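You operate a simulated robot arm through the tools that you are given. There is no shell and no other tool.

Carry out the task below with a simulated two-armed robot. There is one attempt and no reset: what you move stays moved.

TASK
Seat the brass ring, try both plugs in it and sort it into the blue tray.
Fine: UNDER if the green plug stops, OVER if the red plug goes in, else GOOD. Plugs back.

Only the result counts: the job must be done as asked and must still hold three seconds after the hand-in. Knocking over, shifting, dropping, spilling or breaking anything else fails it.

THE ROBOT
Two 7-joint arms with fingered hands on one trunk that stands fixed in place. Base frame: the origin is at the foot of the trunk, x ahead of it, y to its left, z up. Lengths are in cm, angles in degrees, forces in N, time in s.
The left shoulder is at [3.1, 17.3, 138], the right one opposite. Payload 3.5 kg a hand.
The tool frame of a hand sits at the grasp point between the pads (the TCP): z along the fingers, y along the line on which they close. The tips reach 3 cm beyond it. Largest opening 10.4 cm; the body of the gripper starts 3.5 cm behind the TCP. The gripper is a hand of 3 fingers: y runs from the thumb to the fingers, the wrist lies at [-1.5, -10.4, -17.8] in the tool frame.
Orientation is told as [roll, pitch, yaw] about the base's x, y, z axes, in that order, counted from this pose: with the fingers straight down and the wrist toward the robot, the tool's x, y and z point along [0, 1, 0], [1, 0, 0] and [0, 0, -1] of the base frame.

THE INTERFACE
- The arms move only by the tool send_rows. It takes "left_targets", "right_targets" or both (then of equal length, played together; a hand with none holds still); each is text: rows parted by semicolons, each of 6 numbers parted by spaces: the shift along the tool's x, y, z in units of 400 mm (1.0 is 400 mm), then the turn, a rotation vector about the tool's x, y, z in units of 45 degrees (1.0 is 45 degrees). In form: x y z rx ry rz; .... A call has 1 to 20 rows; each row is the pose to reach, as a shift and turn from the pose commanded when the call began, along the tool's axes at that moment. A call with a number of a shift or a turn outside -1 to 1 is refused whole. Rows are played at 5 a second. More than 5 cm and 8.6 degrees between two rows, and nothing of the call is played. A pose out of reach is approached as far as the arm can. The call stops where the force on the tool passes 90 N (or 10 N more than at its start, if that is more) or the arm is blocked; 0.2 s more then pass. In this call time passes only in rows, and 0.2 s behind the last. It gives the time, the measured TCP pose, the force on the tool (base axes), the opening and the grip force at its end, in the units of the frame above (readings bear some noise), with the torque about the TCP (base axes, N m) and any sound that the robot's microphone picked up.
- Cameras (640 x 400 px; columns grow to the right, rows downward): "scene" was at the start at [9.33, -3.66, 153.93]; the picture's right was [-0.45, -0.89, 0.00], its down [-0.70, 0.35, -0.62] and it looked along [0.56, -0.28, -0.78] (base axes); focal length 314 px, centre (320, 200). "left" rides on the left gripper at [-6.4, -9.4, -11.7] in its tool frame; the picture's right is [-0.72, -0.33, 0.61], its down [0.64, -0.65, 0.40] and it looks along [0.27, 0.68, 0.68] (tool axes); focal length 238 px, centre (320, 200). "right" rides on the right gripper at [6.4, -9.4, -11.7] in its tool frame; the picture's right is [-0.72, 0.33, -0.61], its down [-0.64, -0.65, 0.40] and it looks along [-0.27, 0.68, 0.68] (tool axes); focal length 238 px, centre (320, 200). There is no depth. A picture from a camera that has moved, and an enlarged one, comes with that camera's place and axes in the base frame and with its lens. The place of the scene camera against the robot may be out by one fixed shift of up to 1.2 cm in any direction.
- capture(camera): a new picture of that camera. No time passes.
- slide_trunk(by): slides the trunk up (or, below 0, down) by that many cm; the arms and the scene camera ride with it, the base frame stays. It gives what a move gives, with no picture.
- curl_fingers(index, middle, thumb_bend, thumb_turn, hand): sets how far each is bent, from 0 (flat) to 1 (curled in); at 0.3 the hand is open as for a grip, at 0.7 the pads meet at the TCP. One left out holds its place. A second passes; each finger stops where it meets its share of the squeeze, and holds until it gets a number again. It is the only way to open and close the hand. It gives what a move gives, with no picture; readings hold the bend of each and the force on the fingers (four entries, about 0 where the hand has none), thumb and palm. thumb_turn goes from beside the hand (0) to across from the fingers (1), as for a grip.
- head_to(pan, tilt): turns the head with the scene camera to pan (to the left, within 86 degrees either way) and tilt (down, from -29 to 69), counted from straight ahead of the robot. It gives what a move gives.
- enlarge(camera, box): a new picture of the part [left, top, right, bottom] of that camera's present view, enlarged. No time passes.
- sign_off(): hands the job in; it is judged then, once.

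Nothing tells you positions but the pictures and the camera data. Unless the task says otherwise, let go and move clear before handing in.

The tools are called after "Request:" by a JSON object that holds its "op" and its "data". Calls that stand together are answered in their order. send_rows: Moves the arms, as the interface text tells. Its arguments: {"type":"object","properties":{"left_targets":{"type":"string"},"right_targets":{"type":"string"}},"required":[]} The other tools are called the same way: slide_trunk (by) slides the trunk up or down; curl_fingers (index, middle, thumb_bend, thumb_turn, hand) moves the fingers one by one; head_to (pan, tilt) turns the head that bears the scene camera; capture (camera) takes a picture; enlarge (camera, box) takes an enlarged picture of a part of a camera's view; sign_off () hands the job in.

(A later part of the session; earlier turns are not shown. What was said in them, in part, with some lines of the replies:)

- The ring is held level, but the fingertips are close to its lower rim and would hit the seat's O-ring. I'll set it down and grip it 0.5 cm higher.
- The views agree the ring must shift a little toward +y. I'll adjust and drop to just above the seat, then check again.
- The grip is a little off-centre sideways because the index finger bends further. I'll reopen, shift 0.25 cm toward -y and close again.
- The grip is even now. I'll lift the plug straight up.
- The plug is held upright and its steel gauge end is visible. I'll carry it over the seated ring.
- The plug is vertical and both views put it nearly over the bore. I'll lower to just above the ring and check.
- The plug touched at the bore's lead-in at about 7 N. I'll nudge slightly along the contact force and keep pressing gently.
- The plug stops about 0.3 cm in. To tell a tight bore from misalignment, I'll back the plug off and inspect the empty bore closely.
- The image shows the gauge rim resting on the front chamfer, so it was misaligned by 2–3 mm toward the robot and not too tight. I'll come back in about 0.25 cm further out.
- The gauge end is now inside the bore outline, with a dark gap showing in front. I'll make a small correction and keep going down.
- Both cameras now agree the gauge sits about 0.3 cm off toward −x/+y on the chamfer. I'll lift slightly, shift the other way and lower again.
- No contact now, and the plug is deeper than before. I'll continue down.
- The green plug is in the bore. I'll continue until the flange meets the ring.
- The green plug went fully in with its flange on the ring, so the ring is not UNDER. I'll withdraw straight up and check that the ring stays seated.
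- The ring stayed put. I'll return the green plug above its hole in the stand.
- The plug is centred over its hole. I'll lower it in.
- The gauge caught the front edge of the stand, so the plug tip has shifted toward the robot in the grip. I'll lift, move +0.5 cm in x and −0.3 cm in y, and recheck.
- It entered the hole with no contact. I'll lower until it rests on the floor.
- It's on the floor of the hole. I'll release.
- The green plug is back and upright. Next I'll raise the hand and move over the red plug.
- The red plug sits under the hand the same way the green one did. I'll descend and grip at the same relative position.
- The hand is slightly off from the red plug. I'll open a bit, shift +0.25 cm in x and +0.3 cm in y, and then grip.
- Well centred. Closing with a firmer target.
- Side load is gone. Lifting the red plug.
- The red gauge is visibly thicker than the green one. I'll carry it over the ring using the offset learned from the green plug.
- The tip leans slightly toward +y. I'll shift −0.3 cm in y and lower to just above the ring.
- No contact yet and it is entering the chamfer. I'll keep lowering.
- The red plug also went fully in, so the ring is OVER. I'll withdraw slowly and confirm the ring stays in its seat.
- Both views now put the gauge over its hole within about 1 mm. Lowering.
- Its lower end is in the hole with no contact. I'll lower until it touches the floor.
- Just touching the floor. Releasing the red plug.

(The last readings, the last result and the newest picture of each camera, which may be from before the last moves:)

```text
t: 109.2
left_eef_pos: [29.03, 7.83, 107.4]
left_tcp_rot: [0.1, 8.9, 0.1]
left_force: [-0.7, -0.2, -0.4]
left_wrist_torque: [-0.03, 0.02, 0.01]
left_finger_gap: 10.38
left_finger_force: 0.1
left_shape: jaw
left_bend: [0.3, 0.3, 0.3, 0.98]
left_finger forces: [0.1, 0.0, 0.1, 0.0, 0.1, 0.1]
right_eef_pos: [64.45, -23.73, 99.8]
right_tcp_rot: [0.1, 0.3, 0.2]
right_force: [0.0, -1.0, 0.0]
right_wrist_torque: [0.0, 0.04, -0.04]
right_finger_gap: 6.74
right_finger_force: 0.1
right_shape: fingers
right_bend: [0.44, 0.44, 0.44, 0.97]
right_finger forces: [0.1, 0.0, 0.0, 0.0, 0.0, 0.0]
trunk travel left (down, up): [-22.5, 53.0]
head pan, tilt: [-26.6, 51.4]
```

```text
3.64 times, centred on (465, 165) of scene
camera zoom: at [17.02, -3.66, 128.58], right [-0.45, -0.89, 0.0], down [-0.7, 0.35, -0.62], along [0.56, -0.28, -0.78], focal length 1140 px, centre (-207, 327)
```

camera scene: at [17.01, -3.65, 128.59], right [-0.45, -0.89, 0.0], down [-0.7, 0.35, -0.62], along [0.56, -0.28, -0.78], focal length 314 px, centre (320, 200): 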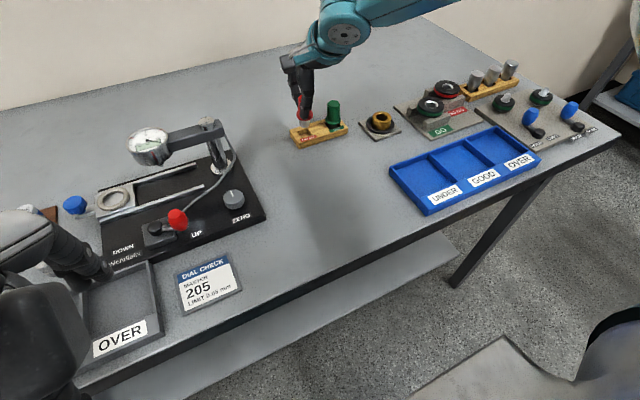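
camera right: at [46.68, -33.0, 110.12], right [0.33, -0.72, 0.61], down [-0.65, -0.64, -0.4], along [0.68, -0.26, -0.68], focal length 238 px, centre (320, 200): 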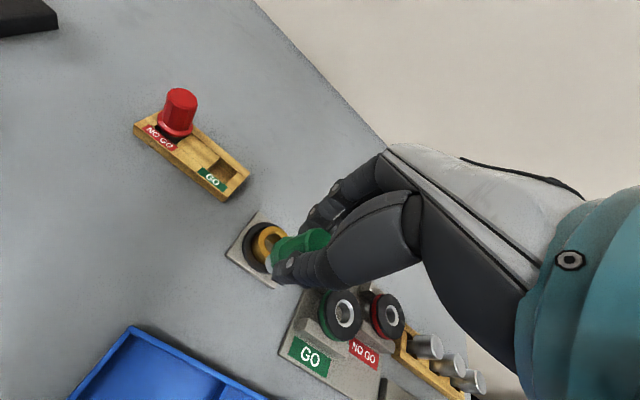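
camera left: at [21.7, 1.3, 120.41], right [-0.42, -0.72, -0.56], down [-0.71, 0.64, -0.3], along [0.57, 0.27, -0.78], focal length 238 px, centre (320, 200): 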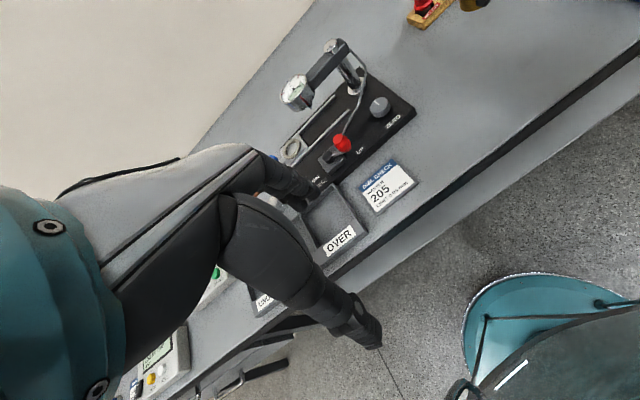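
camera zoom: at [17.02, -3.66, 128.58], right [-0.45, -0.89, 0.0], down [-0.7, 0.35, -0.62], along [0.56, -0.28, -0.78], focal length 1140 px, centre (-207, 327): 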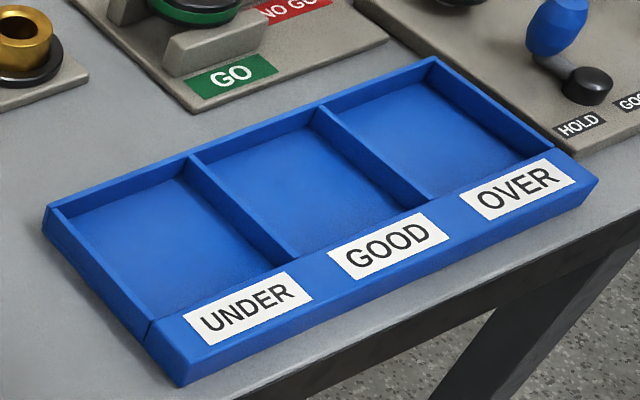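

Both plugs are back in place and the ring is still seated. Next I'll fetch the ring for the OVER compartment, starting by moving above it.

Request:
{"op": "curl_fingers", "data": {"hand": "right", "index": 0.45, "middle": 0.45, "thumb_bend": 0.43}}

Request:
{"op": "send_rows", "data": {"right_targets": "-0.06 -0.016 0 0 0 0; -0.12 -0.032 0 0 0 0; -0.18 -0.048 0 0 0 0; -0.24 -0.064 0 0 0 0; -0.3 -0.08 0 0 0 0; -0.36 -0.096 0 0 0 0; -0.385 -0.1025 0.04 0 0 0; -0.385 -0.1025 0.1 0 0 0; -0.385 -0.1025 0.15 0 0 0; -0.385 -0.1025 0.15 0 0 0"}}

Request:
{"op": "enlarge", "data": {"camera": "scene", "box": [350, 80, 430, 135]}}

Request:
{"op": "enlarge", "data": {"camera": "right", "box": [220, 180, 350, 300]}}

```text
t: 110.2
left_eef_pos: [29.1, 7.7, 107.31]
left_tcp_rot: [0.1, 8.9, 0.1]
left_force: [0.6, -0.4, -0.3]
left_wrist_torque: [0.01, -0.01, -0.01]
left_finger_gap: 10.38
left_finger_force: 0.1
left_shape: jaw
left_bend: [0.3, 0.3, 0.3, 0.98]
left_finger forces: [0.1, 0.0, 0.1, 0.0, 0.1, 0.1]
right_eef_pos: [64.42, -23.82, 99.71]
right_tcp_rot: [0.2, 0.1, 0.2]
right_force: [0.5, 0.5, 0.3]
right_wrist_torque: [0.01, -0.02, -0.01]
right_finger_gap: 6.77
right_finger_force: 0.0
right_shape: fingers
right_bend: [0.45, 0.45, 0.43, 0.97]
right_finger forces: [0.0, 0.0, 0.0, 0.1, 0.0, 0.0]
trunk travel left (down, up): [-22.5, 53.0]
head pan, tilt: [-26.6, 51.4]
```

```text
t: 112.4
left_eef_pos: [29.04, 7.75, 107.47]
left_tcp_rot: [0.1, 8.9, 0.0]
left_force: [0.0, -0.4, 0.1]
left_wrist_torque: [-0.03, 0.01, -0.02]
left_finger_gap: 10.41
left_finger_force: 0.0
left_shape: jaw
left_bend: [0.3, 0.3, 0.3, 0.98]
left_finger forces: [0.0, 0.0, 0.0, 0.1, 0.0, 0.0]
right_eef_pos: [60.32, -39.21, 93.86]
right_tcp_rot: [0.2, 0.1, 0.2]
right_force: [-0.2, 0.3, 0.4]
right_wrist_torque: [-0.01, -0.02, 0.0]
right_finger_gap: 6.76
right_finger_force: 0.1
right_shape: fingers
right_bend: [0.45, 0.45, 0.43, 0.97]
right_finger forces: [0.0, 0.0, 0.0, 0.1, 0.0, 0.0]
trunk travel left (down, up): [-22.5, 53.0]
head pan, tilt: [-26.6, 51.4]
```

```text
7.27 times, centred on (390, 108) of scene
camera zoom: at [17.0, -3.65, 128.59], right [-0.45, -0.89, 0.0], down [-0.7, 0.35, -0.62], along [0.56, -0.28, -0.78], focal length 2281 px, centre (-189, 873)
```

zoom: 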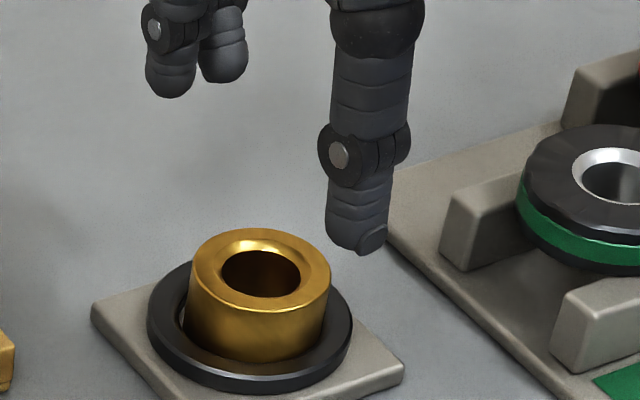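

```text
3.33 times, centred on (285, 240) of right
camera zoom: at [50.93, -32.94, 105.68], right [0.33, -0.72, 0.61], down [-0.65, -0.64, -0.4], along [0.68, -0.26, -0.68], focal length 794 px, centre (437, 67)
```

zoom: 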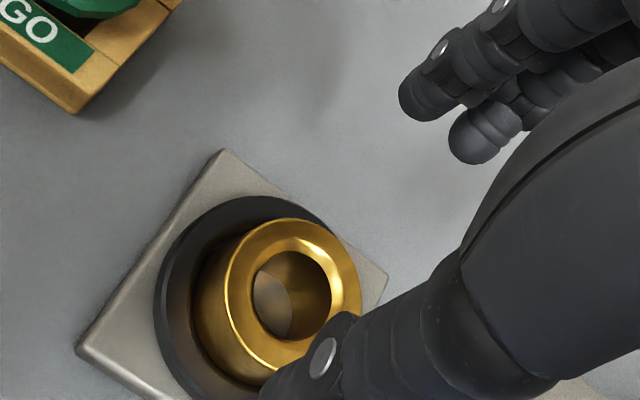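

I'll centre on the ring (−0.35 cm in x, −0.15 cm in y) and lower around it.

Request:
{"op": "send_rows", "data": {"right_targets": "-0.00375 -0.009 0.03 0 0 0; -0.00375 -0.009 0.07 0 0 0; -0.00375 -0.009 0.1 0 0 0; -0.00375 -0.009 0.11 0 0 0; -0.00375 -0.009 0.11 0 0 0"}}

Request:
{"op": "enlarge", "data": {"camera": "scene", "box": [350, 80, 430, 135]}}

Request:
{"op": "enlarge", "data": {"camera": "right", "box": [220, 180, 350, 300]}}

```text
t: 113.6
left_eef_pos: [28.97, 7.8, 107.39]
left_tcp_rot: [0.1, 8.9, 0.1]
left_force: [-0.1, 0.3, 0.7]
left_wrist_torque: [0.02, 0.01, 0.05]
left_finger_gap: 10.38
left_finger_force: 0.0
left_shape: jaw
left_bend: [0.3, 0.3, 0.3, 0.98]
left_finger forces: [0.0, 0.1, 0.0, 0.0, 0.1, 0.0]
right_eef_pos: [60.03, -39.44, 89.35]
right_tcp_rot: [0.1, 0.1, 0.3]
right_force: [0.3, 0.5, -0.4]
right_wrist_torque: [0.01, 0.0, 0.0]
right_finger_gap: 6.75
right_finger_force: 0.1
right_shape: fingers
right_bend: [0.45, 0.45, 0.43, 0.97]
right_finger forces: [0.0, 0.0, 0.0, 0.0, 0.0, 0.0]
trunk travel left (down, up): [-22.5, 53.0]
head pan, tilt: [-26.6, 51.4]
```

```text
7.27 times, centred on (390, 108) of scene
camera zoom: at [17.01, -3.65, 128.59], right [-0.45, -0.89, 0.0], down [-0.7, 0.35, -0.62], along [0.56, -0.28, -0.78], focal length 2281 px, centre (-189, 873)
```

zoom: 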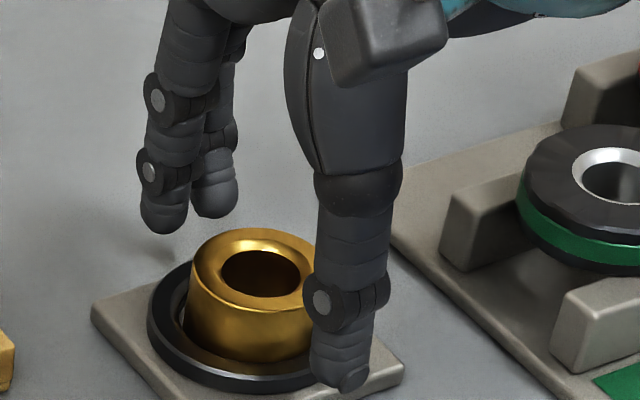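

```text
3.33 times, centred on (285, 240) of right
camera zoom: at [50.63, -33.17, 101.22], right [0.33, -0.72, 0.61], down [-0.65, -0.64, -0.4], along [0.68, -0.26, -0.68], focal length 794 px, centre (437, 67)
```

zoom: 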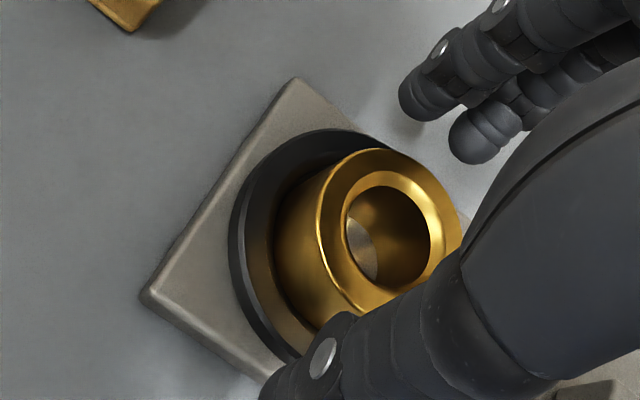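

Request:
{"op": "send_rows", "data": {"right_targets": "0.0025 -0.0015 0 0 0 0; 0.0025 -0.0015 0 0 0 0"}}

Request:
{"op": "curl_fingers", "data": {"hand": "right", "index": 0.72, "middle": 0.72, "thumb_bend": 0.68}}

Request:
{"op": "enlarge", "data": {"camera": "scene", "box": [350, 80, 430, 135]}}

Request:
{"op": "enlarge", "data": {"camera": "right", "box": [220, 180, 350, 300]}}

```text
t: 114.2
left_eef_pos: [29.03, 7.72, 107.39]
left_tcp_rot: [0.1, 8.9, 0.1]
left_force: [-0.4, -0.4, -0.3]
left_wrist_torque: [0.03, -0.02, -0.01]
left_finger_gap: 10.37
left_finger_force: 0.0
left_shape: jaw
left_bend: [0.3, 0.3, 0.3, 0.98]
left_finger forces: [0.0, 0.0, 0.0, 0.0, 0.1, 0.0]
right_eef_pos: [59.85, -39.24, 89.37]
right_tcp_rot: [0.2, 0.2, 0.2]
right_force: [0.2, 0.4, 0.1]
right_wrist_torque: [0.03, -0.03, -0.01]
right_finger_gap: 6.8
right_finger_force: 0.1
right_shape: fingers
right_bend: [0.45, 0.45, 0.43, 0.97]
right_finger forces: [0.0, 0.0, 0.0, 0.0, 0.0, 0.0]
trunk travel left (down, up): [-22.5, 53.0]
head pan, tilt: [-26.6, 51.4]
```

```text
t: 115.2
left_eef_pos: [29.18, 7.78, 107.38]
left_tcp_rot: [0.1, 9.0, 0.1]
left_force: [0.0, -0.3, 0.2]
left_wrist_torque: [0.01, 0.0, -0.04]
left_finger_gap: 10.4
left_finger_force: 0.0
left_shape: jaw
left_bend: [0.3, 0.3, 0.3, 0.98]
left_finger forces: [0.1, 0.0, 0.0, 0.0, 0.0, 0.0]
right_eef_pos: [60.12, -39.34, 89.47]
right_tcp_rot: [0.3, 0.0, 0.2]
right_force: [13.2, -2.0, 2.8]
right_wrist_torque: [-0.05, -0.44, 0.08]
right_finger_gap: 2.97
right_finger_force: 15.5
right_shape: fingers
right_bend: [0.59, 0.63, 0.58, 0.97]
right_finger forces: [11.2, 11.7, 0.0, 0.0, 8.7, 0.0]
trunk travel left (down, up): [-22.5, 53.0]
head pan, tilt: [-26.6, 51.4]
```

```text
7.27 times, centred on (390, 108) of scene
camera zoom: at [17.13, -3.66, 128.57], right [-0.45, -0.89, 0.0], down [-0.7, 0.35, -0.62], along [0.56, -0.28, -0.78], focal length 2281 px, centre (-189, 873)
```

zoom: 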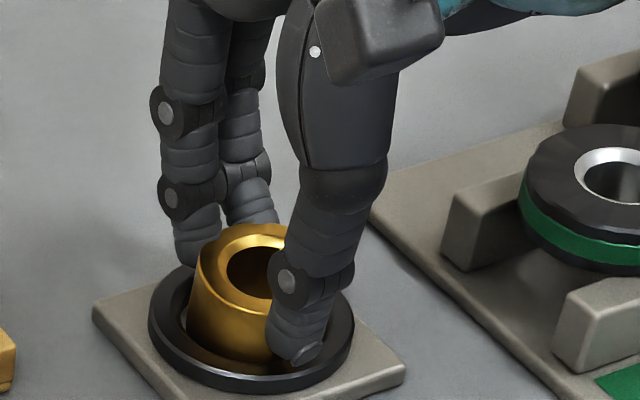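

```text
3.33 times, centred on (285, 240) of right
camera zoom: at [50.7, -33.05, 101.25], right [0.33, -0.72, 0.61], down [-0.65, -0.64, -0.41], along [0.68, -0.26, -0.68], focal length 794 px, centre (437, 67)
```

zoom: 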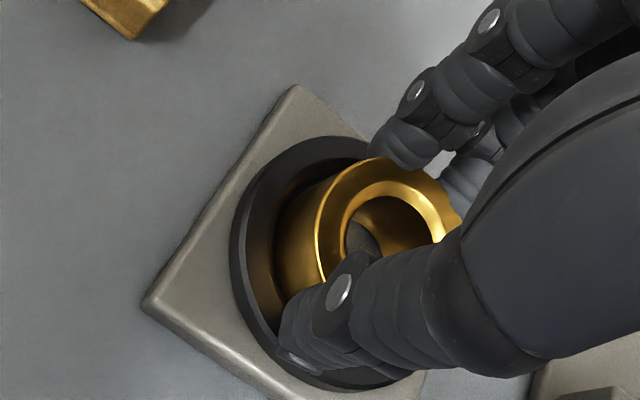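

The fingers are pushing the ring toward the thumb and tipping it. I'll shift the hand +x to balance the load.

Request:
{"op": "send_rows", "data": {"right_targets": "0 0.003 0 0 0 0; 0 0.006 0 0 0 0; 0 0.009 0 0 0 0; 0 0.009 0 0 0 0"}}

Request:
{"op": "enlarge", "data": {"camera": "scene", "box": [350, 80, 430, 135]}}

```text
t: 116.2
left_eef_pos: [29.05, 7.67, 107.36]
left_tcp_rot: [0.0, 8.9, 0.1]
left_force: [0.0, -0.2, -0.7]
left_wrist_torque: [0.03, 0.01, -0.02]
left_finger_gap: 10.37
left_finger_force: 0.1
left_shape: jaw
left_bend: [0.3, 0.3, 0.3, 0.98]
left_finger forces: [0.0, 0.0, 0.0, 0.0, 0.0, 0.1]
right_eef_pos: [60.24, -39.46, 89.27]
right_tcp_rot: [0.1, 0.2, 0.1]
right_force: [4.1, -0.5, 4.6]
right_wrist_torque: [0.05, 0.01, 0.06]
right_finger_gap: 2.98
right_finger_force: 14.3
right_shape: fingers
right_bend: [0.6, 0.63, 0.58, 0.96]
right_finger forces: [8.7, 8.6, 0.0, 0.1, 11.9, 0.0]
trunk travel left (down, up): [-22.5, 53.0]
head pan, tilt: [-26.6, 51.4]
```

```text
7.27 times, centred on (390, 108) of scene
camera zoom: at [17.01, -3.63, 128.59], right [-0.45, -0.89, 0.0], down [-0.7, 0.35, -0.62], along [0.56, -0.28, -0.78], focal length 2281 px, centre (-189, 873)
```

zoom: 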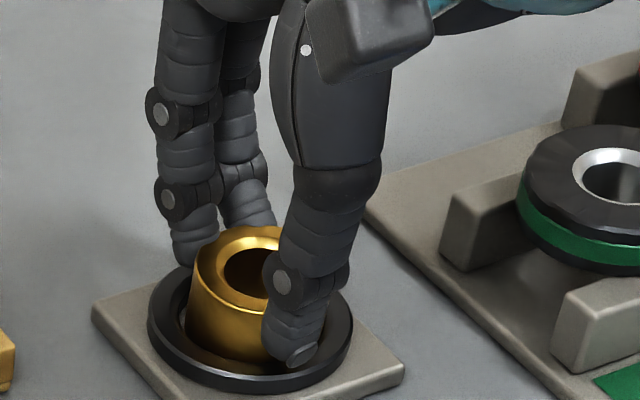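

Request:
{"op": "curl_fingers", "data": {"hand": "right", "index": 0.5, "middle": 0.5, "thumb_bend": 0.47}}

Request:
{"op": "enlarge", "data": {"camera": "scene", "box": [350, 80, 430, 135]}}

Request:
{"op": "send_rows", "data": {"right_targets": "0.002 0.003 0.001 0 0 0; 0.003 0.005 0.001 0 0 0; 0.003 0.005 0.001 0 0 0"}}

Request:
{"op": "curl_fingers", "data": {"hand": "right", "index": 0.58, "middle": 0.58, "thumb_bend": 0.55}}

Request:
{"op": "enlarge", "data": {"camera": "scene", "box": [350, 80, 430, 135]}}

```text
t: 117.2
left_eef_pos: [29.09, 7.75, 107.46]
left_tcp_rot: [0.1, 8.9, 0.2]
left_force: [-0.1, 0.7, 1.5]
left_wrist_torque: [0.02, -0.02, -0.03]
left_finger_gap: 10.38
left_finger_force: 0.1
left_shape: jaw
left_bend: [0.3, 0.3, 0.3, 0.98]
left_finger forces: [0.0, 0.1, 0.0, 0.0, 0.0, 0.1]
right_eef_pos: [60.25, -39.37, 89.45]
right_tcp_rot: [0.2, 0.2, 0.2]
right_force: [0.4, -0.2, 0.2]
right_wrist_torque: [0.02, 0.04, 0.0]
right_finger_gap: 5.54
right_finger_force: 0.1
right_shape: fingers
right_bend: [0.5, 0.5, 0.47, 0.97]
right_finger forces: [0.0, 0.1, 0.0, 0.0, 0.1, 0.0]
trunk travel left (down, up): [-22.5, 53.0]
head pan, tilt: [-26.6, 51.4]
```

```text
7.27 times, centred on (390, 108) of scene
camera zoom: at [17.01, -3.66, 128.58], right [-0.45, -0.89, 0.0], down [-0.7, 0.35, -0.62], along [0.56, -0.28, -0.78], focal length 2281 px, centre (-189, 873)
```

zoom: 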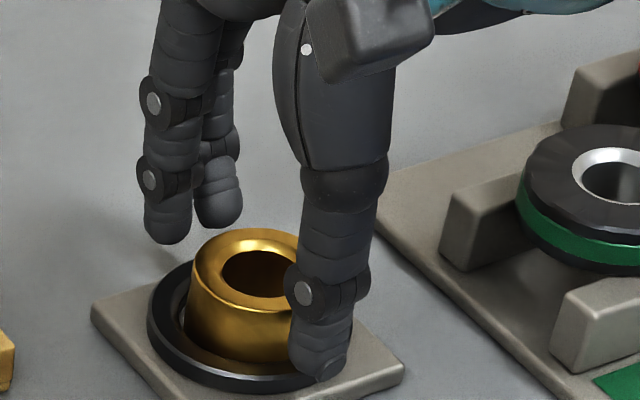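

```text
t: 118.0
left_eef_pos: [29.0, 7.81, 107.41]
left_tcp_rot: [0.2, 9.0, 0.1]
left_force: [-0.4, 0.3, -0.7]
left_wrist_torque: [0.0, 0.0, 0.02]
left_finger_gap: 10.41
left_finger_force: 0.1
left_shape: jaw
left_bend: [0.3, 0.3, 0.3, 0.98]
left_finger forces: [0.1, 0.1, 0.1, 0.1, 0.0, 0.0]
right_eef_pos: [60.63, -39.22, 89.31]
right_tcp_rot: [0.3, 0.1, 0.2]
right_force: [-0.2, -0.2, -0.3]
right_wrist_torque: [-0.01, 0.02, -0.02]
right_finger_gap: 5.55
right_finger_force: 0.1
right_shape: fingers
right_bend: [0.5, 0.5, 0.47, 0.97]
right_finger forces: [0.1, 0.0, 0.0, 0.1, 0.1, 0.0]
trunk travel left (down, up): [-22.5, 53.0]
head pan, tilt: [-26.6, 51.4]
```

```text
t: 119.0
left_eef_pos: [29.02, 7.71, 107.43]
left_tcp_rot: [0.1, 8.8, 0.0]
left_force: [0.1, -1.3, -0.2]
left_wrist_torque: [0.02, 0.0, -0.02]
left_finger_gap: 10.38
left_finger_force: 0.0
left_shape: jaw
left_bend: [0.3, 0.3, 0.3, 0.98]
left_finger forces: [0.0, 0.0, 0.0, 0.0, 0.1, 0.0]
right_eef_pos: [60.5, -39.15, 89.2]
right_tcp_rot: [0.2, 0.2, 0.3]
right_force: [-0.4, 0.0, 0.0]
right_wrist_torque: [0.0, 0.03, 0.02]
right_finger_gap: 3.78
right_finger_force: 0.2
right_shape: fingers
right_bend: [0.57, 0.57, 0.54, 0.97]
right_finger forces: [0.0, 0.0, 0.1, 0.0, 0.5, 0.0]
trunk travel left (down, up): [-22.5, 53.0]
head pan, tilt: [-26.6, 51.4]
```

```text
7.27 times, centred on (390, 108) of scene
camera zoom: at [17.01, -3.66, 128.59], right [-0.45, -0.89, 0.0], down [-0.7, 0.35, -0.62], along [0.56, -0.28, -0.78], focal length 2281 px, centre (-189, 873)
```

zoom: 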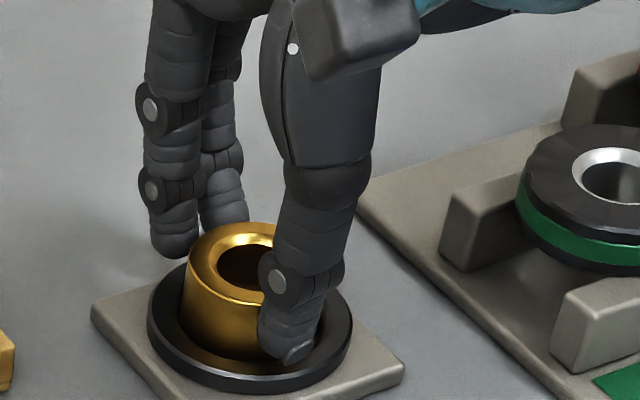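

Request:
{"op": "curl_fingers", "data": {"hand": "right", "index": 0.68, "middle": 0.68, "thumb_bend": 0.6}}

Request:
{"op": "enlarge", "data": {"camera": "scene", "box": [350, 80, 430, 135]}}

```text
t: 120.0
left_eef_pos: [29.05, 7.84, 107.53]
left_tcp_rot: [0.1, 8.9, 0.1]
left_force: [1.2, -0.4, 0.5]
left_wrist_torque: [-0.01, 0.01, 0.02]
left_finger_gap: 10.36
left_finger_force: 0.0
left_shape: jaw
left_bend: [0.3, 0.3, 0.3, 0.98]
left_finger forces: [0.1, 0.0, 0.1, 0.1, 0.0, 0.1]
right_eef_pos: [60.52, -39.17, 89.31]
right_tcp_rot: [0.2, 0.1, 0.2]
right_force: [1.0, 0.4, 0.8]
right_wrist_torque: [-0.01, -0.02, 0.01]
right_finger_gap: 3.01
right_finger_force: 6.7
right_shape: fingers
right_bend: [0.64, 0.64, 0.55, 0.97]
right_finger forces: [3.2, 4.0, 0.1, 0.0, 5.8, 0.0]
trunk travel left (down, up): [-22.5, 53.0]
head pan, tilt: [-26.6, 51.4]
```

```text
7.27 times, centred on (390, 108) of scene
camera zoom: at [17.02, -3.66, 128.58], right [-0.45, -0.89, 0.0], down [-0.7, 0.35, -0.62], along [0.56, -0.28, -0.78], focal length 2281 px, centre (-189, 873)
```

zoom: 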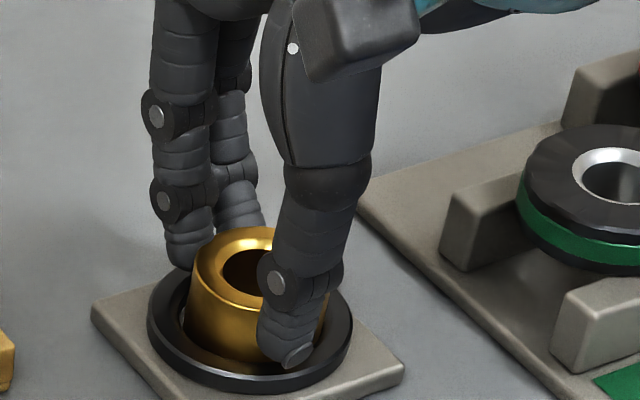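

The grip is balanced and the ring is upright. I'll tighten a little and lift.

Request:
{"op": "curl_fingers", "data": {"hand": "right", "index": 0.72, "middle": 0.72, "thumb_bend": 0.65}}

Request:
{"op": "send_rows", "data": {"right_targets": "0 0 -0.005 0 0 0; 0 0 -0.012 0 0 0; 0 0 -0.025 0 0 0; 0 0 -0.05 0 0 0; 0 0 -0.05 0 0 0"}}

Request:
{"op": "enlarge", "data": {"camera": "scene", "box": [350, 80, 430, 135]}}

Request:
{"op": "enlarge", "data": {"camera": "right", "box": [220, 180, 350, 300]}}

```text
t: 121.0
left_eef_pos: [29.04, 7.78, 107.36]
left_tcp_rot: [0.1, 8.9, 0.1]
left_force: [0.5, 1.4, 0.9]
left_wrist_torque: [0.03, -0.01, 0.02]
left_finger_gap: 10.41
left_finger_force: 0.0
left_shape: jaw
left_bend: [0.3, 0.3, 0.3, 0.98]
left_finger forces: [0.0, 0.1, 0.0, 0.1, 0.0, 0.0]
right_eef_pos: [60.61, -39.13, 89.26]
right_tcp_rot: [0.2, 0.2, 0.2]
right_force: [5.3, -0.3, 0.3]
right_wrist_torque: [0.0, -0.16, 0.07]
right_finger_gap: 2.88
right_finger_force: 12.8
right_shape: fingers
right_bend: [0.71, 0.65, 0.55, 0.97]
right_finger forces: [8.0, 8.8, 0.1, 0.0, 9.5, 0.1]
trunk travel left (down, up): [-22.5, 53.0]
head pan, tilt: [-26.6, 51.4]
```

```text
t: 122.2
left_eef_pos: [29.02, 7.73, 107.49]
left_tcp_rot: [0.0, 9.0, 0.1]
left_force: [0.6, 0.0, 0.7]
left_wrist_torque: [0.02, 0.01, 0.02]
left_finger_gap: 10.39
left_finger_force: 0.0
left_shape: jaw
left_bend: [0.3, 0.3, 0.3, 0.98]
left_finger forces: [0.0, 0.0, 0.0, 0.0, 0.1, 0.0]
right_eef_pos: [60.46, -39.13, 91.33]
right_tcp_rot: [0.1, 0.3, 0.2]
right_force: [-0.6, -0.2, -1.9]
right_wrist_torque: [0.01, 0.0, 0.01]
right_finger_gap: 2.91
right_finger_force: 12.1
right_shape: fingers
right_bend: [0.71, 0.65, 0.55, 0.96]
right_finger forces: [6.2, 6.6, 0.1, 0.0, 11.1, 0.1]
trunk travel left (down, up): [-22.5, 53.0]
head pan, tilt: [-26.6, 51.4]
```

```text
7.27 times, centred on (390, 108) of scene
camera zoom: at [17.03, -3.67, 128.58], right [-0.45, -0.89, 0.0], down [-0.7, 0.35, -0.62], along [0.56, -0.28, -0.78], focal length 2281 px, centre (-189, 873)
```

zoom: 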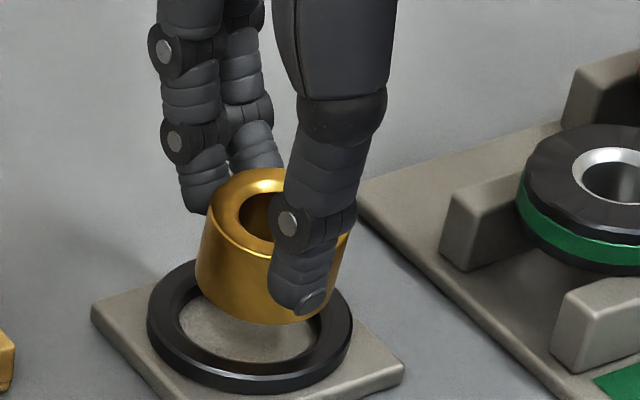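

```text
3.33 times, centred on (285, 240) of right
camera zoom: at [51.14, -32.89, 103.13], right [0.33, -0.72, 0.61], down [-0.65, -0.64, -0.4], along [0.68, -0.26, -0.68], focal length 794 px, centre (437, 67)
```

zoom: 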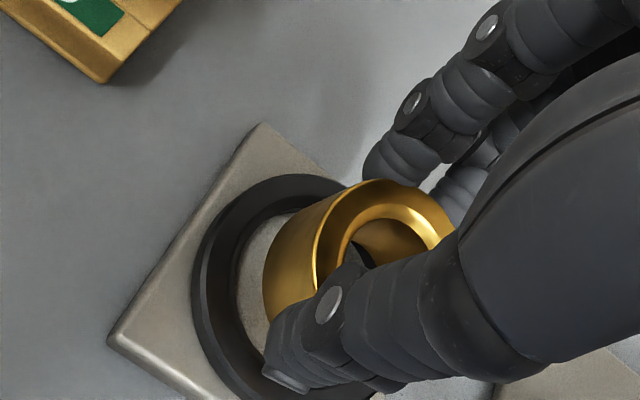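

The ring is lifted clear. I'll carry it high, back toward the tray, and then across to the OVER compartment.

Request:
{"op": "send_rows", "data": {"right_targets": "0 0 -0.08 0 0 0; 0 0 -0.16 0 0 0; 0 -0.05 -0.2 0 0 0; 0 -0.16 -0.2 0 0 0; 0 -0.27 -0.2 0 0 0; -0.03 -0.37 -0.2 0 0 0; -0.12 -0.41 -0.2 0 0 0; -0.22 -0.42 -0.2 0 0 0; -0.32 -0.43 -0.2 0 0 0; -0.4 -0.43 -0.2 0 0 0; -0.437 -0.43 -0.2 0 0 0; -0.437 -0.43 -0.2 0 0 0"}}

Request:
{"op": "capture", "data": {"camera": "scene"}}

Request:
{"op": "capture", "data": {"camera": "right"}}

```text
t: 124.8
left_eef_pos: [28.96, 7.72, 107.5]
left_tcp_rot: [0.1, 8.9, 0.1]
left_force: [0.0, 0.1, -0.3]
left_wrist_torque: [0.02, -0.01, 0.02]
left_finger_gap: 10.36
left_finger_force: 0.2
left_shape: jaw
left_bend: [0.3, 0.3, 0.3, 0.98]
left_finger forces: [0.0, 0.1, 0.1, 0.0, 0.0, 0.0]
right_eef_pos: [43.3, -56.73, 99.22]
right_tcp_rot: [0.2, 0.2, 0.3]
right_force: [0.5, -0.4, -1.0]
right_wrist_torque: [0.0, -0.02, -0.02]
right_finger_gap: 2.83
right_finger_force: 11.1
right_shape: fingers
right_bend: [0.71, 0.66, 0.55, 0.96]
right_finger forces: [5.9, 6.5, 0.1, 0.0, 10.7, 0.0]
trunk travel left (down, up): [-22.5, 53.0]
head pan, tilt: [-26.6, 51.4]
```

```text
taken
camera scene: at [17.02, -3.67, 128.58], right [-0.45, -0.89, 0.0], down [-0.7, 0.35, -0.62], along [0.56, -0.28, -0.78], focal length 314 px, centre (320, 200)
```

scene: 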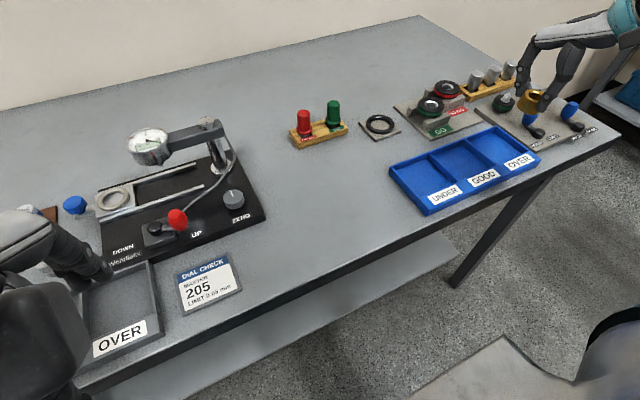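

```text
taken
camera right: at [33.96, -50.38, 111.04], right [0.33, -0.72, 0.61], down [-0.65, -0.64, -0.4], along [0.68, -0.26, -0.68], focal length 238 px, centre (320, 200)
```

right: 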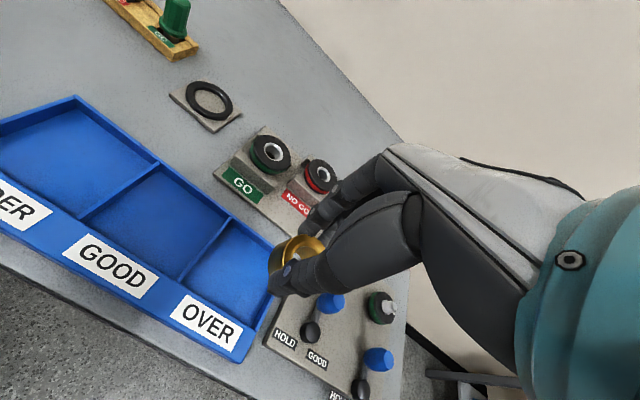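

Request:
{"op": "enlarge", "data": {"camera": "right", "box": [160, 200, 340, 340]}}

Request:
{"op": "enlarge", "data": {"camera": "scene", "box": [450, 70, 600, 190]}}

```text
2.86 times, centred on (250, 270) of right
camera zoom: at [33.96, -50.38, 111.04], right [0.33, -0.72, 0.61], down [-0.65, -0.64, -0.4], along [0.68, -0.26, -0.68], focal length 681 px, centre (520, 0)
```

zoom: 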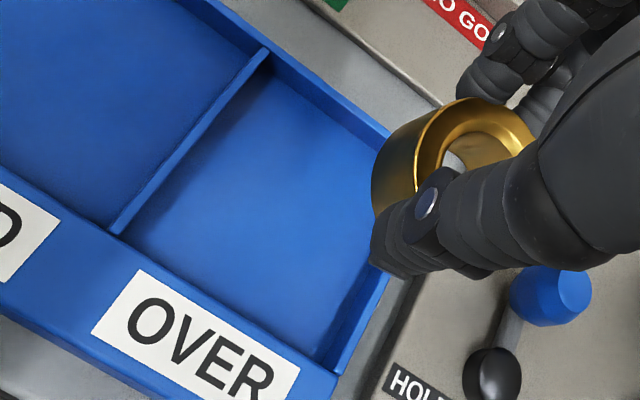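

```text
3.33 times, centred on (525, 130) of scene
camera zoom: at [17.02, -3.67, 128.58], right [-0.45, -0.89, 0.0], down [-0.7, 0.35, -0.62], along [0.56, -0.28, -0.78], focal length 1045 px, centre (-363, 433)
```

zoom: 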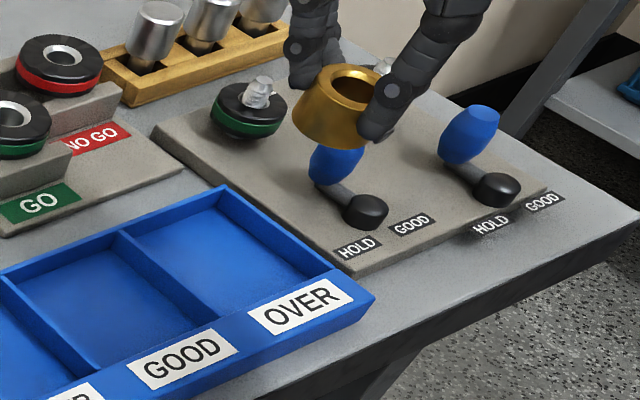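

The ring is above the OVER compartment, whose centre is about (43.3, −56.6). I'll centre it and lower most of the way.

Request:
{"op": "send_rows", "data": {"right_targets": "0.004 0.01 0.05 0 0 0; 0.004 0.01 0.11 0 0 0; 0.004 0.01 0.17 0 0 0; 0.004 0.01 0.21 0 0 0; 0.004 0.01 0.21 0 0 0"}}

Request:
{"op": "enlarge", "data": {"camera": "scene", "box": [440, 90, 580, 200]}}

Request:
{"op": "capture", "data": {"camera": "right"}}

```text
t: 126.0
left_eef_pos: [29.0, 7.82, 107.34]
left_tcp_rot: [0.2, 8.9, 0.2]
left_force: [-0.1, -0.5, 0.0]
left_wrist_torque: [0.03, 0.02, 0.03]
left_finger_gap: 10.37
left_finger_force: 0.2
left_shape: jaw
left_bend: [0.3, 0.3, 0.3, 0.98]
left_finger forces: [0.0, 0.0, 0.0, 0.1, 0.1, 0.0]
right_eef_pos: [43.69, -56.6, 90.87]
right_tcp_rot: [0.1, 0.1, 0.2]
right_force: [0.2, 0.7, -2.3]
right_wrist_torque: [0.0, -0.03, -0.02]
right_finger_gap: 2.83
right_finger_force: 11.5
right_shape: fingers
right_bend: [0.71, 0.66, 0.55, 0.96]
right_finger forces: [5.8, 6.6, 0.1, 0.0, 10.7, 0.1]
trunk travel left (down, up): [-22.5, 53.0]
head pan, tilt: [-26.6, 51.4]
```

```text
3.64 times, centred on (510, 145) of scene
camera zoom: at [17.02, -3.67, 128.58], right [-0.45, -0.89, 0.0], down [-0.7, 0.35, -0.62], along [0.56, -0.28, -0.78], focal length 1140 px, centre (-371, 400)
```

zoom: 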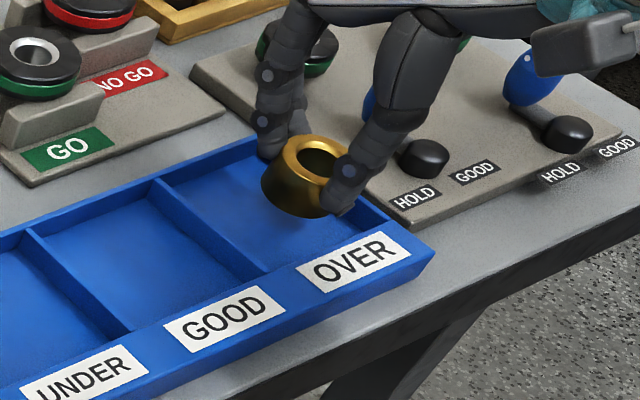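

```text
taken
camera right: at [34.38, -50.28, 102.68], right [0.33, -0.72, 0.61], down [-0.65, -0.64, -0.4], along [0.68, -0.26, -0.68], focal length 238 px, centre (320, 200)
```

right: 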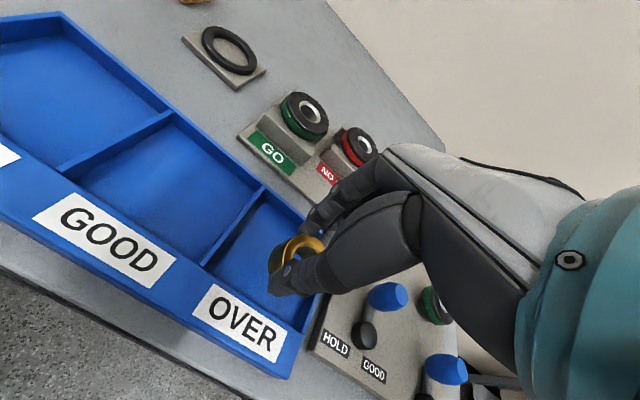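

I'll move 0.6 cm further in so the thumb clears the front wall, then lower to the tray floor.

Request:
{"op": "send_rows", "data": {"right_targets": "0 0.015 0 0 0 0; 0 0.015 0.012 0 0 0; 0 0.015 0.024 0 0 0; 0 0.015 0.034 0 0 0; 0 0.015 0.034 0 0 0"}}

Request:
{"op": "enlarge", "data": {"camera": "scene", "box": [470, 110, 570, 190]}}

Request:
{"op": "enlarge", "data": {"camera": "right", "box": [210, 180, 350, 330]}}

```text
t: 127.2
left_eef_pos: [29.01, 7.74, 107.33]
left_tcp_rot: [0.1, 8.9, 0.1]
left_force: [-0.2, -0.1, -0.1]
left_wrist_torque: [-0.01, 0.01, 0.02]
left_finger_gap: 10.39
left_finger_force: 0.1
left_shape: jaw
left_bend: [0.3, 0.3, 0.3, 0.98]
left_finger forces: [0.0, 0.1, 0.0, 0.1, 0.0, 0.0]
right_eef_pos: [44.28, -56.54, 89.52]
right_tcp_rot: [0.2, 0.2, 0.2]
right_force: [-0.1, -0.7, -2.3]
right_wrist_torque: [0.02, -0.03, 0.0]
right_finger_gap: 2.87
right_finger_force: 11.2
right_shape: fingers
right_bend: [0.71, 0.66, 0.55, 0.96]
right_finger forces: [5.8, 6.4, 0.0, 0.1, 10.6, 0.1]
trunk travel left (down, up): [-22.5, 53.0]
head pan, tilt: [-26.6, 51.4]
```

```text
5.00 times, centred on (520, 150) of scene
camera zoom: at [17.02, -3.67, 128.58], right [-0.45, -0.89, 0.0], down [-0.7, 0.35, -0.62], along [0.56, -0.28, -0.78], focal length 1568 px, centre (-680, 450)
```

zoom: 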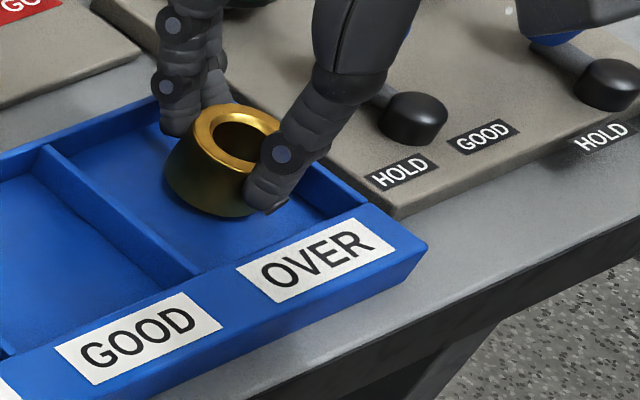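

```text
2.67 times, centred on (280, 255) of right
camera zoom: at [34.92, -50.32, 101.35], right [0.33, -0.72, 0.61], down [-0.65, -0.64, -0.4], along [0.68, -0.26, -0.68], focal length 636 px, centre (427, 53)
```

zoom: 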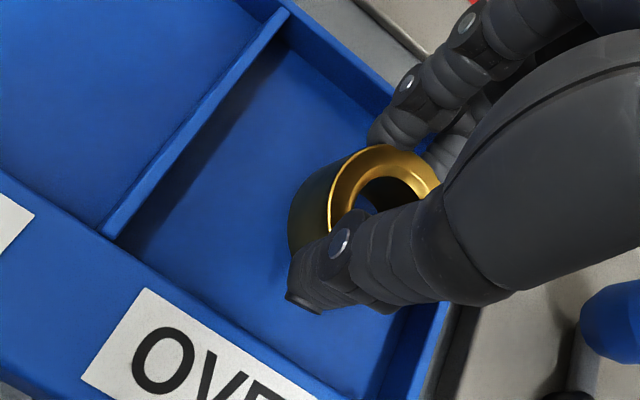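

The far fingers are close to the back wall. I'll come back 0.4 cm and lower to the floor.

Request:
{"op": "send_rows", "data": {"right_targets": "0 -0.01 0 0 0 0; 0 -0.01 0.006 0 0 0; 0 -0.01 0.012 0 0 0; 0 -0.01 0.012 0 0 0"}}

Request:
{"op": "enlarge", "data": {"camera": "scene", "box": [470, 110, 570, 190]}}

Request:
{"op": "enlarge", "data": {"camera": "right", "box": [210, 180, 350, 330]}}

```text
t: 128.2
left_eef_pos: [28.99, 7.78, 107.57]
left_tcp_rot: [0.1, 9.0, 0.1]
left_force: [0.2, 0.1, -0.5]
left_wrist_torque: [-0.01, -0.02, 0.0]
left_finger_gap: 10.38
left_finger_force: 0.0
left_shape: jaw
left_bend: [0.3, 0.3, 0.3, 0.98]
left_finger forces: [0.0, 0.0, 0.1, 0.0, 0.0, 0.0]
right_eef_pos: [43.87, -56.5, 89.09]
right_tcp_rot: [0.2, 0.1, 0.2]
right_force: [0.5, 0.1, -2.9]
right_wrist_torque: [0.02, -0.02, 0.0]
right_finger_gap: 2.85
right_finger_force: 11.7
right_shape: fingers
right_bend: [0.71, 0.66, 0.55, 0.96]
right_finger forces: [5.7, 6.4, 0.0, 0.0, 10.6, 0.0]
trunk travel left (down, up): [-22.5, 53.0]
head pan, tilt: [-26.6, 51.4]
```

```text
5.00 times, centred on (520, 150) of scene
camera zoom: at [17.02, -3.67, 128.58], right [-0.45, -0.89, 0.0], down [-0.7, 0.35, -0.62], along [0.56, -0.28, -0.78], focal length 1568 px, centre (-680, 450)
```

zoom: 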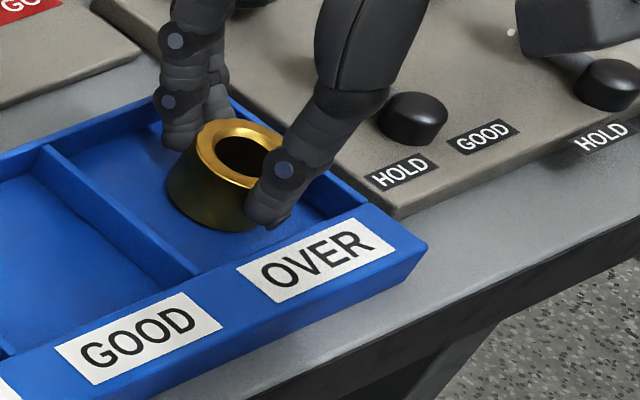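

```text
2.67 times, centred on (280, 255) of right
camera zoom: at [34.54, -50.32, 100.88], right [0.33, -0.72, 0.61], down [-0.65, -0.64, -0.4], along [0.68, -0.26, -0.68], focal length 636 px, centre (427, 53)
```

zoom: 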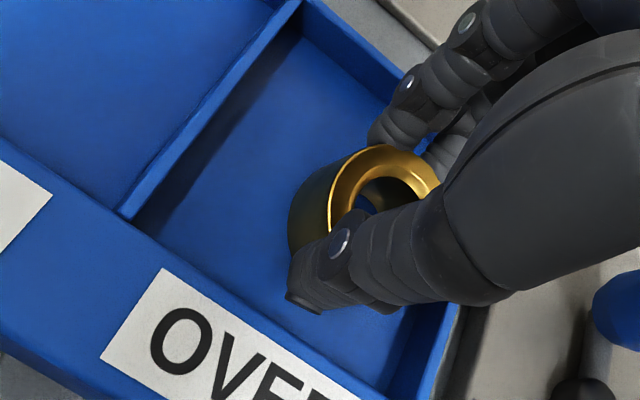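

Well placed. I'll lower to contact in small steps.

Request:
{"op": "send_rows", "data": {"right_targets": "0 0 0.003 0 0 0; 0 0 0.006 0 0 0; 0 0 0.006 0 0 0"}}

Request:
{"op": "send_rows", "data": {"right_targets": "0 0 0.002 0 0 0; 0 0 0.004 0 0 0; 0 0 0.004 0 0 0"}}

```text
t: 129.0
left_eef_pos: [29.05, 7.85, 107.45]
left_tcp_rot: [0.0, 8.9, 0.1]
left_force: [-0.9, -0.3, -0.2]
left_wrist_torque: [-0.01, 0.01, 0.01]
left_finger_gap: 10.37
left_finger_force: 0.0
left_shape: jaw
left_bend: [0.3, 0.3, 0.3, 0.98]
left_finger forces: [0.1, 0.0, 0.0, 0.1, 0.1, 0.1]
right_eef_pos: [43.85, -56.53, 88.89]
right_tcp_rot: [0.1, 0.1, 0.2]
right_force: [1.0, -0.4, 3.2]
right_wrist_torque: [0.02, 0.07, 0.02]
right_finger_gap: 2.83
right_finger_force: 12.2
right_shape: fingers
right_bend: [0.71, 0.66, 0.55, 0.96]
right_finger forces: [6.3, 6.8, 0.0, 0.1, 10.5, 0.0]
trunk travel left (down, up): [-22.5, 53.0]
head pan, tilt: [-26.6, 51.4]
```

```text
t: 129.8
left_eef_pos: [29.07, 7.81, 107.4]
left_tcp_rot: [0.1, 8.9, 0.0]
left_force: [0.2, 0.7, 0.5]
left_wrist_torque: [0.0, -0.01, -0.01]
left_finger_gap: 10.37
left_finger_force: 0.0
left_shape: jaw
left_bend: [0.3, 0.3, 0.3, 0.98]
left_finger forces: [0.0, 0.1, 0.1, 0.1, 0.1, 0.0]
right_eef_pos: [43.98, -56.53, 88.81]
right_tcp_rot: [0.2, 0.1, 0.2]
right_force: [2.7, 1.0, 6.9]
right_wrist_torque: [0.04, 0.14, -0.05]
right_finger_gap: 2.81
right_finger_force: 12.0
right_shape: fingers
right_bend: [0.71, 0.66, 0.55, 0.96]
right_finger forces: [6.4, 7.7, 0.1, 0.0, 10.7, 0.0]
trunk travel left (down, up): [-22.5, 53.0]
head pan, tilt: [-26.6, 51.4]
```

The ring is on the tray floor. I'll relieve the press and open gently, a little at a time.

Request:
{"op": "send_rows", "data": {"right_targets": "0 0 -0.003 0 0 0; 0 0 -0.004 0 0 0"}}

Request:
{"op": "curl_fingers", "data": {"hand": "right", "index": 0.6, "middle": 0.6, "thumb_bend": 0.5}}

Request:
{"op": "enlarge", "data": {"camera": "scene", "box": [470, 110, 570, 190]}}

Request:
{"op": "enlarge", "data": {"camera": "right", "box": [210, 180, 350, 330]}}

```text
t: 130.4
left_eef_pos: [29.16, 7.76, 107.5]
left_tcp_rot: [0.1, 8.9, 0.0]
left_force: [-0.3, 0.0, 1.0]
left_wrist_torque: [0.01, 0.0, 0.0]
left_finger_gap: 10.38
left_finger_force: 0.0
left_shape: jaw
left_bend: [0.3, 0.3, 0.3, 0.98]
left_finger forces: [0.0, 0.1, 0.0, 0.0, 0.0, 0.0]
right_eef_pos: [43.89, -56.55, 88.91]
right_tcp_rot: [0.3, 0.2, 0.2]
right_force: [0.4, 0.8, 3.8]
right_wrist_torque: [0.02, 0.07, 0.03]
right_finger_gap: 2.8
right_finger_force: 12.1
right_shape: fingers
right_bend: [0.71, 0.66, 0.55, 0.96]
right_finger forces: [6.2, 7.6, 0.0, 0.1, 10.7, 0.1]
trunk travel left (down, up): [-22.5, 53.0]
head pan, tilt: [-26.6, 51.4]
```

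```text
t: 131.4
left_eef_pos: [28.96, 7.71, 107.47]
left_tcp_rot: [0.2, 8.9, 0.1]
left_force: [0.0, 0.4, 0.6]
left_wrist_torque: [0.0, -0.03, 0.03]
left_finger_gap: 10.36
left_finger_force: 0.0
left_shape: jaw
left_bend: [0.3, 0.3, 0.3, 0.98]
left_finger forces: [0.0, 0.1, 0.1, 0.0, 0.0, 0.0]
right_eef_pos: [43.93, -56.72, 88.97]
right_tcp_rot: [0.2, 0.2, 0.1]
right_force: [-0.5, -0.7, -0.2]
right_wrist_torque: [0.02, 0.0, 0.0]
right_finger_gap: 3.91
right_finger_force: 0.2
right_shape: fingers
right_bend: [0.6, 0.6, 0.5, 0.97]
right_finger forces: [0.0, 0.1, 0.1, 0.0, 0.4, 0.0]
trunk travel left (down, up): [-22.5, 53.0]
head pan, tilt: [-26.6, 51.4]
```

```text
5.00 times, centred on (520, 150) of scene
camera zoom: at [17.01, -3.66, 128.58], right [-0.45, -0.89, 0.0], down [-0.7, 0.35, -0.62], along [0.56, -0.28, -0.78], focal length 1568 px, centre (-680, 450)
```

zoom: 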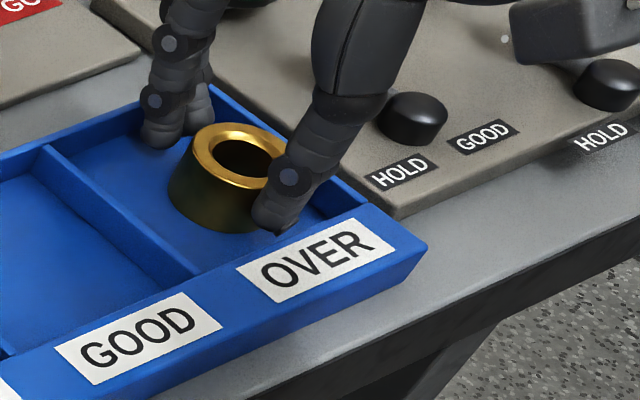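

```text
2.67 times, centred on (280, 255) of right
camera zoom: at [34.55, -50.28, 100.66], right [0.33, -0.72, 0.61], down [-0.65, -0.64, -0.4], along [0.68, -0.26, -0.68], focal length 636 px, centre (427, 53)
```

zoom: 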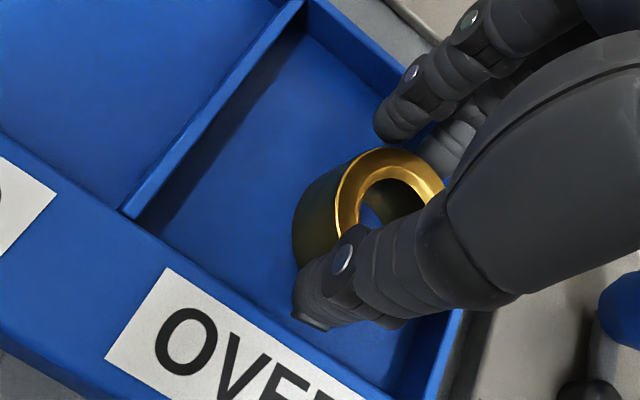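

Request:
{"op": "curl_fingers", "data": {"hand": "right", "index": 0.57, "middle": 0.57, "thumb_bend": 0.46}}

Request:
{"op": "send_rows", "data": {"right_targets": "0 0 -0.02 0 0 0; 0 0 -0.05 0 0 0; 0 0 -0.1 0 0 0; 0 0 -0.18 0 0 0; 0 0 -0.27 0 0 0; 0 -0.05 -0.34 0 0 0; 0 -0.1 -0.36 0 0 0; 0 -0.1 -0.36 0 0 0"}}

Request:
{"op": "capture", "data": {"camera": "scene"}}

Request:
{"op": "enlarge", "data": {"camera": "scene", "box": [440, 110, 570, 210]}}

Request:
{"op": "enlarge", "data": {"camera": "scene", "box": [280, 80, 420, 160]}}

Request:
{"op": "capture", "data": {"camera": "right"}}

```text
t: 132.4
left_eef_pos: [28.89, 7.7, 107.41]
left_tcp_rot: [0.1, 8.9, 0.2]
left_force: [-0.3, 0.4, 0.9]
left_wrist_torque: [-0.02, -0.02, 0.0]
left_finger_gap: 10.37
left_finger_force: 0.0
left_shape: jaw
left_bend: [0.3, 0.3, 0.3, 0.98]
left_finger forces: [0.0, 0.1, 0.0, 0.0, 0.0, 0.0]
right_eef_pos: [43.97, -56.59, 88.9]
right_tcp_rot: [0.0, 0.1, 0.2]
right_force: [1.1, 0.2, 0.4]
right_wrist_torque: [-0.01, 0.02, 0.04]
right_finger_gap: 4.74
right_finger_force: 0.0
right_shape: fingers
right_bend: [0.56, 0.56, 0.47, 0.97]
right_finger forces: [0.1, 0.1, 0.1, 0.0, 1.2, 0.0]
trunk travel left (down, up): [-22.5, 53.0]
head pan, tilt: [-26.6, 51.4]
```

```text
t: 134.2
left_eef_pos: [29.0, 7.81, 107.36]
left_tcp_rot: [0.1, 8.9, 0.0]
left_force: [-0.8, -0.2, -0.2]
left_wrist_torque: [-0.03, -0.03, 0.0]
left_finger_gap: 10.41
left_finger_force: 0.1
left_shape: jaw
left_bend: [0.3, 0.3, 0.3, 0.98]
left_finger forces: [0.1, 0.0, 0.0, 0.0, 0.0, 0.0]
right_eef_pos: [39.83, -56.43, 103.42]
right_tcp_rot: [0.2, 0.1, 0.2]
right_force: [-0.4, 0.2, 0.0]
right_wrist_torque: [0.0, 0.0, -0.03]
right_finger_gap: 4.91
right_finger_force: 0.0
right_shape: fingers
right_bend: [0.56, 0.56, 0.46, 0.97]
right_finger forces: [0.0, 0.0, 0.1, 0.1, 0.0, 0.1]
trunk travel left (down, up): [-22.5, 53.0]
head pan, tilt: [-26.6, 51.4]
```

```text
taken
camera scene: at [17.01, -3.65, 128.58], right [-0.45, -0.89, 0.0], down [-0.7, 0.35, -0.62], along [0.56, -0.28, -0.78], focal length 314 px, centre (320, 200)
```

scene: 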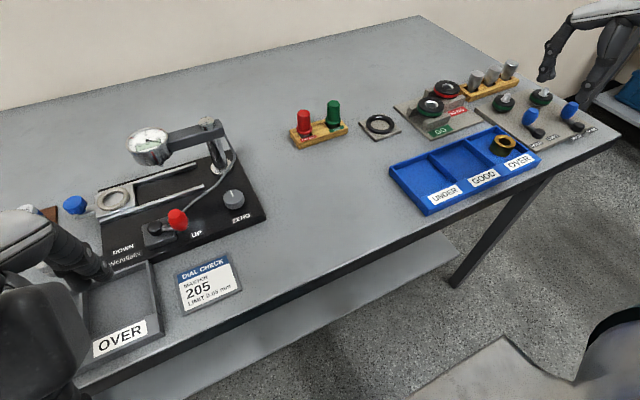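

```text
4.00 times, centred on (505, 160) of scene
camera zoom: at [17.01, -3.65, 128.58], right [-0.45, -0.89, 0.0], down [-0.7, 0.35, -0.62], along [0.56, -0.28, -0.78], focal length 1254 px, centre (-420, 360)
```

zoom: 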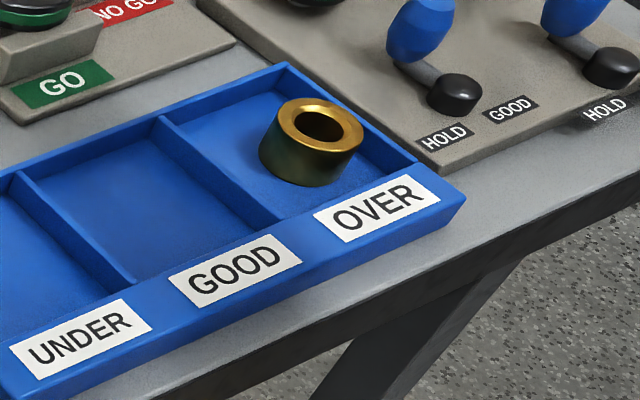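

```text
4.57 times, centred on (350, 120) of scene
camera zoom: at [17.01, -3.65, 128.58], right [-0.45, -0.89, 0.0], down [-0.7, 0.35, -0.62], along [0.56, -0.28, -0.78], focal length 1434 px, centre (183, 566)
```

zoom: 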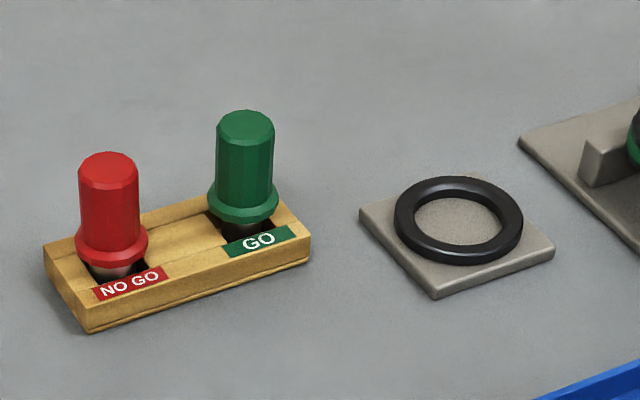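

```text
taken
camera right: at [30.52, -50.17, 115.22], right [0.33, -0.72, 0.61], down [-0.65, -0.64, -0.4], along [0.68, -0.26, -0.68], focal length 238 px, centre (320, 200)
```

right: 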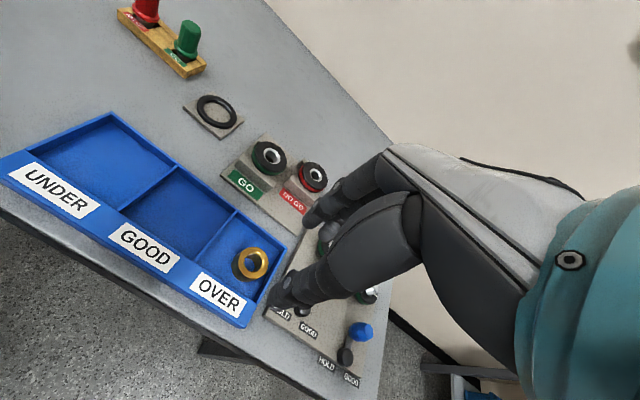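

The ring lies flat in the OVER compartment of the blue tray and both plugs stand in their own holes. Nothing else looks moved and the hand is clear, so I'm handing in.

Request:
{"op": "sign_off", "data": {}}

```text
The job is handed in.
```

The brass ring is in the OVER compartment of the blue tray, and I've handed the job in. No verdict has come back yet.

- **Green plug (GO):** it went fully into the seated ring, so the ring is not UNDER. It took a few tries to line up; the early stops were the plug resting on the bore's chamfer, not a tight bore.
- **Red plug (NO GO):** it also went fully in, until its flange met the ring, so the ring is OVER.
- **Plugs:** both are back upright in their own holes in the stand.
- **Rest of the table:** in the last pictures nothing else looks moved, and the right hand is clear of the table.
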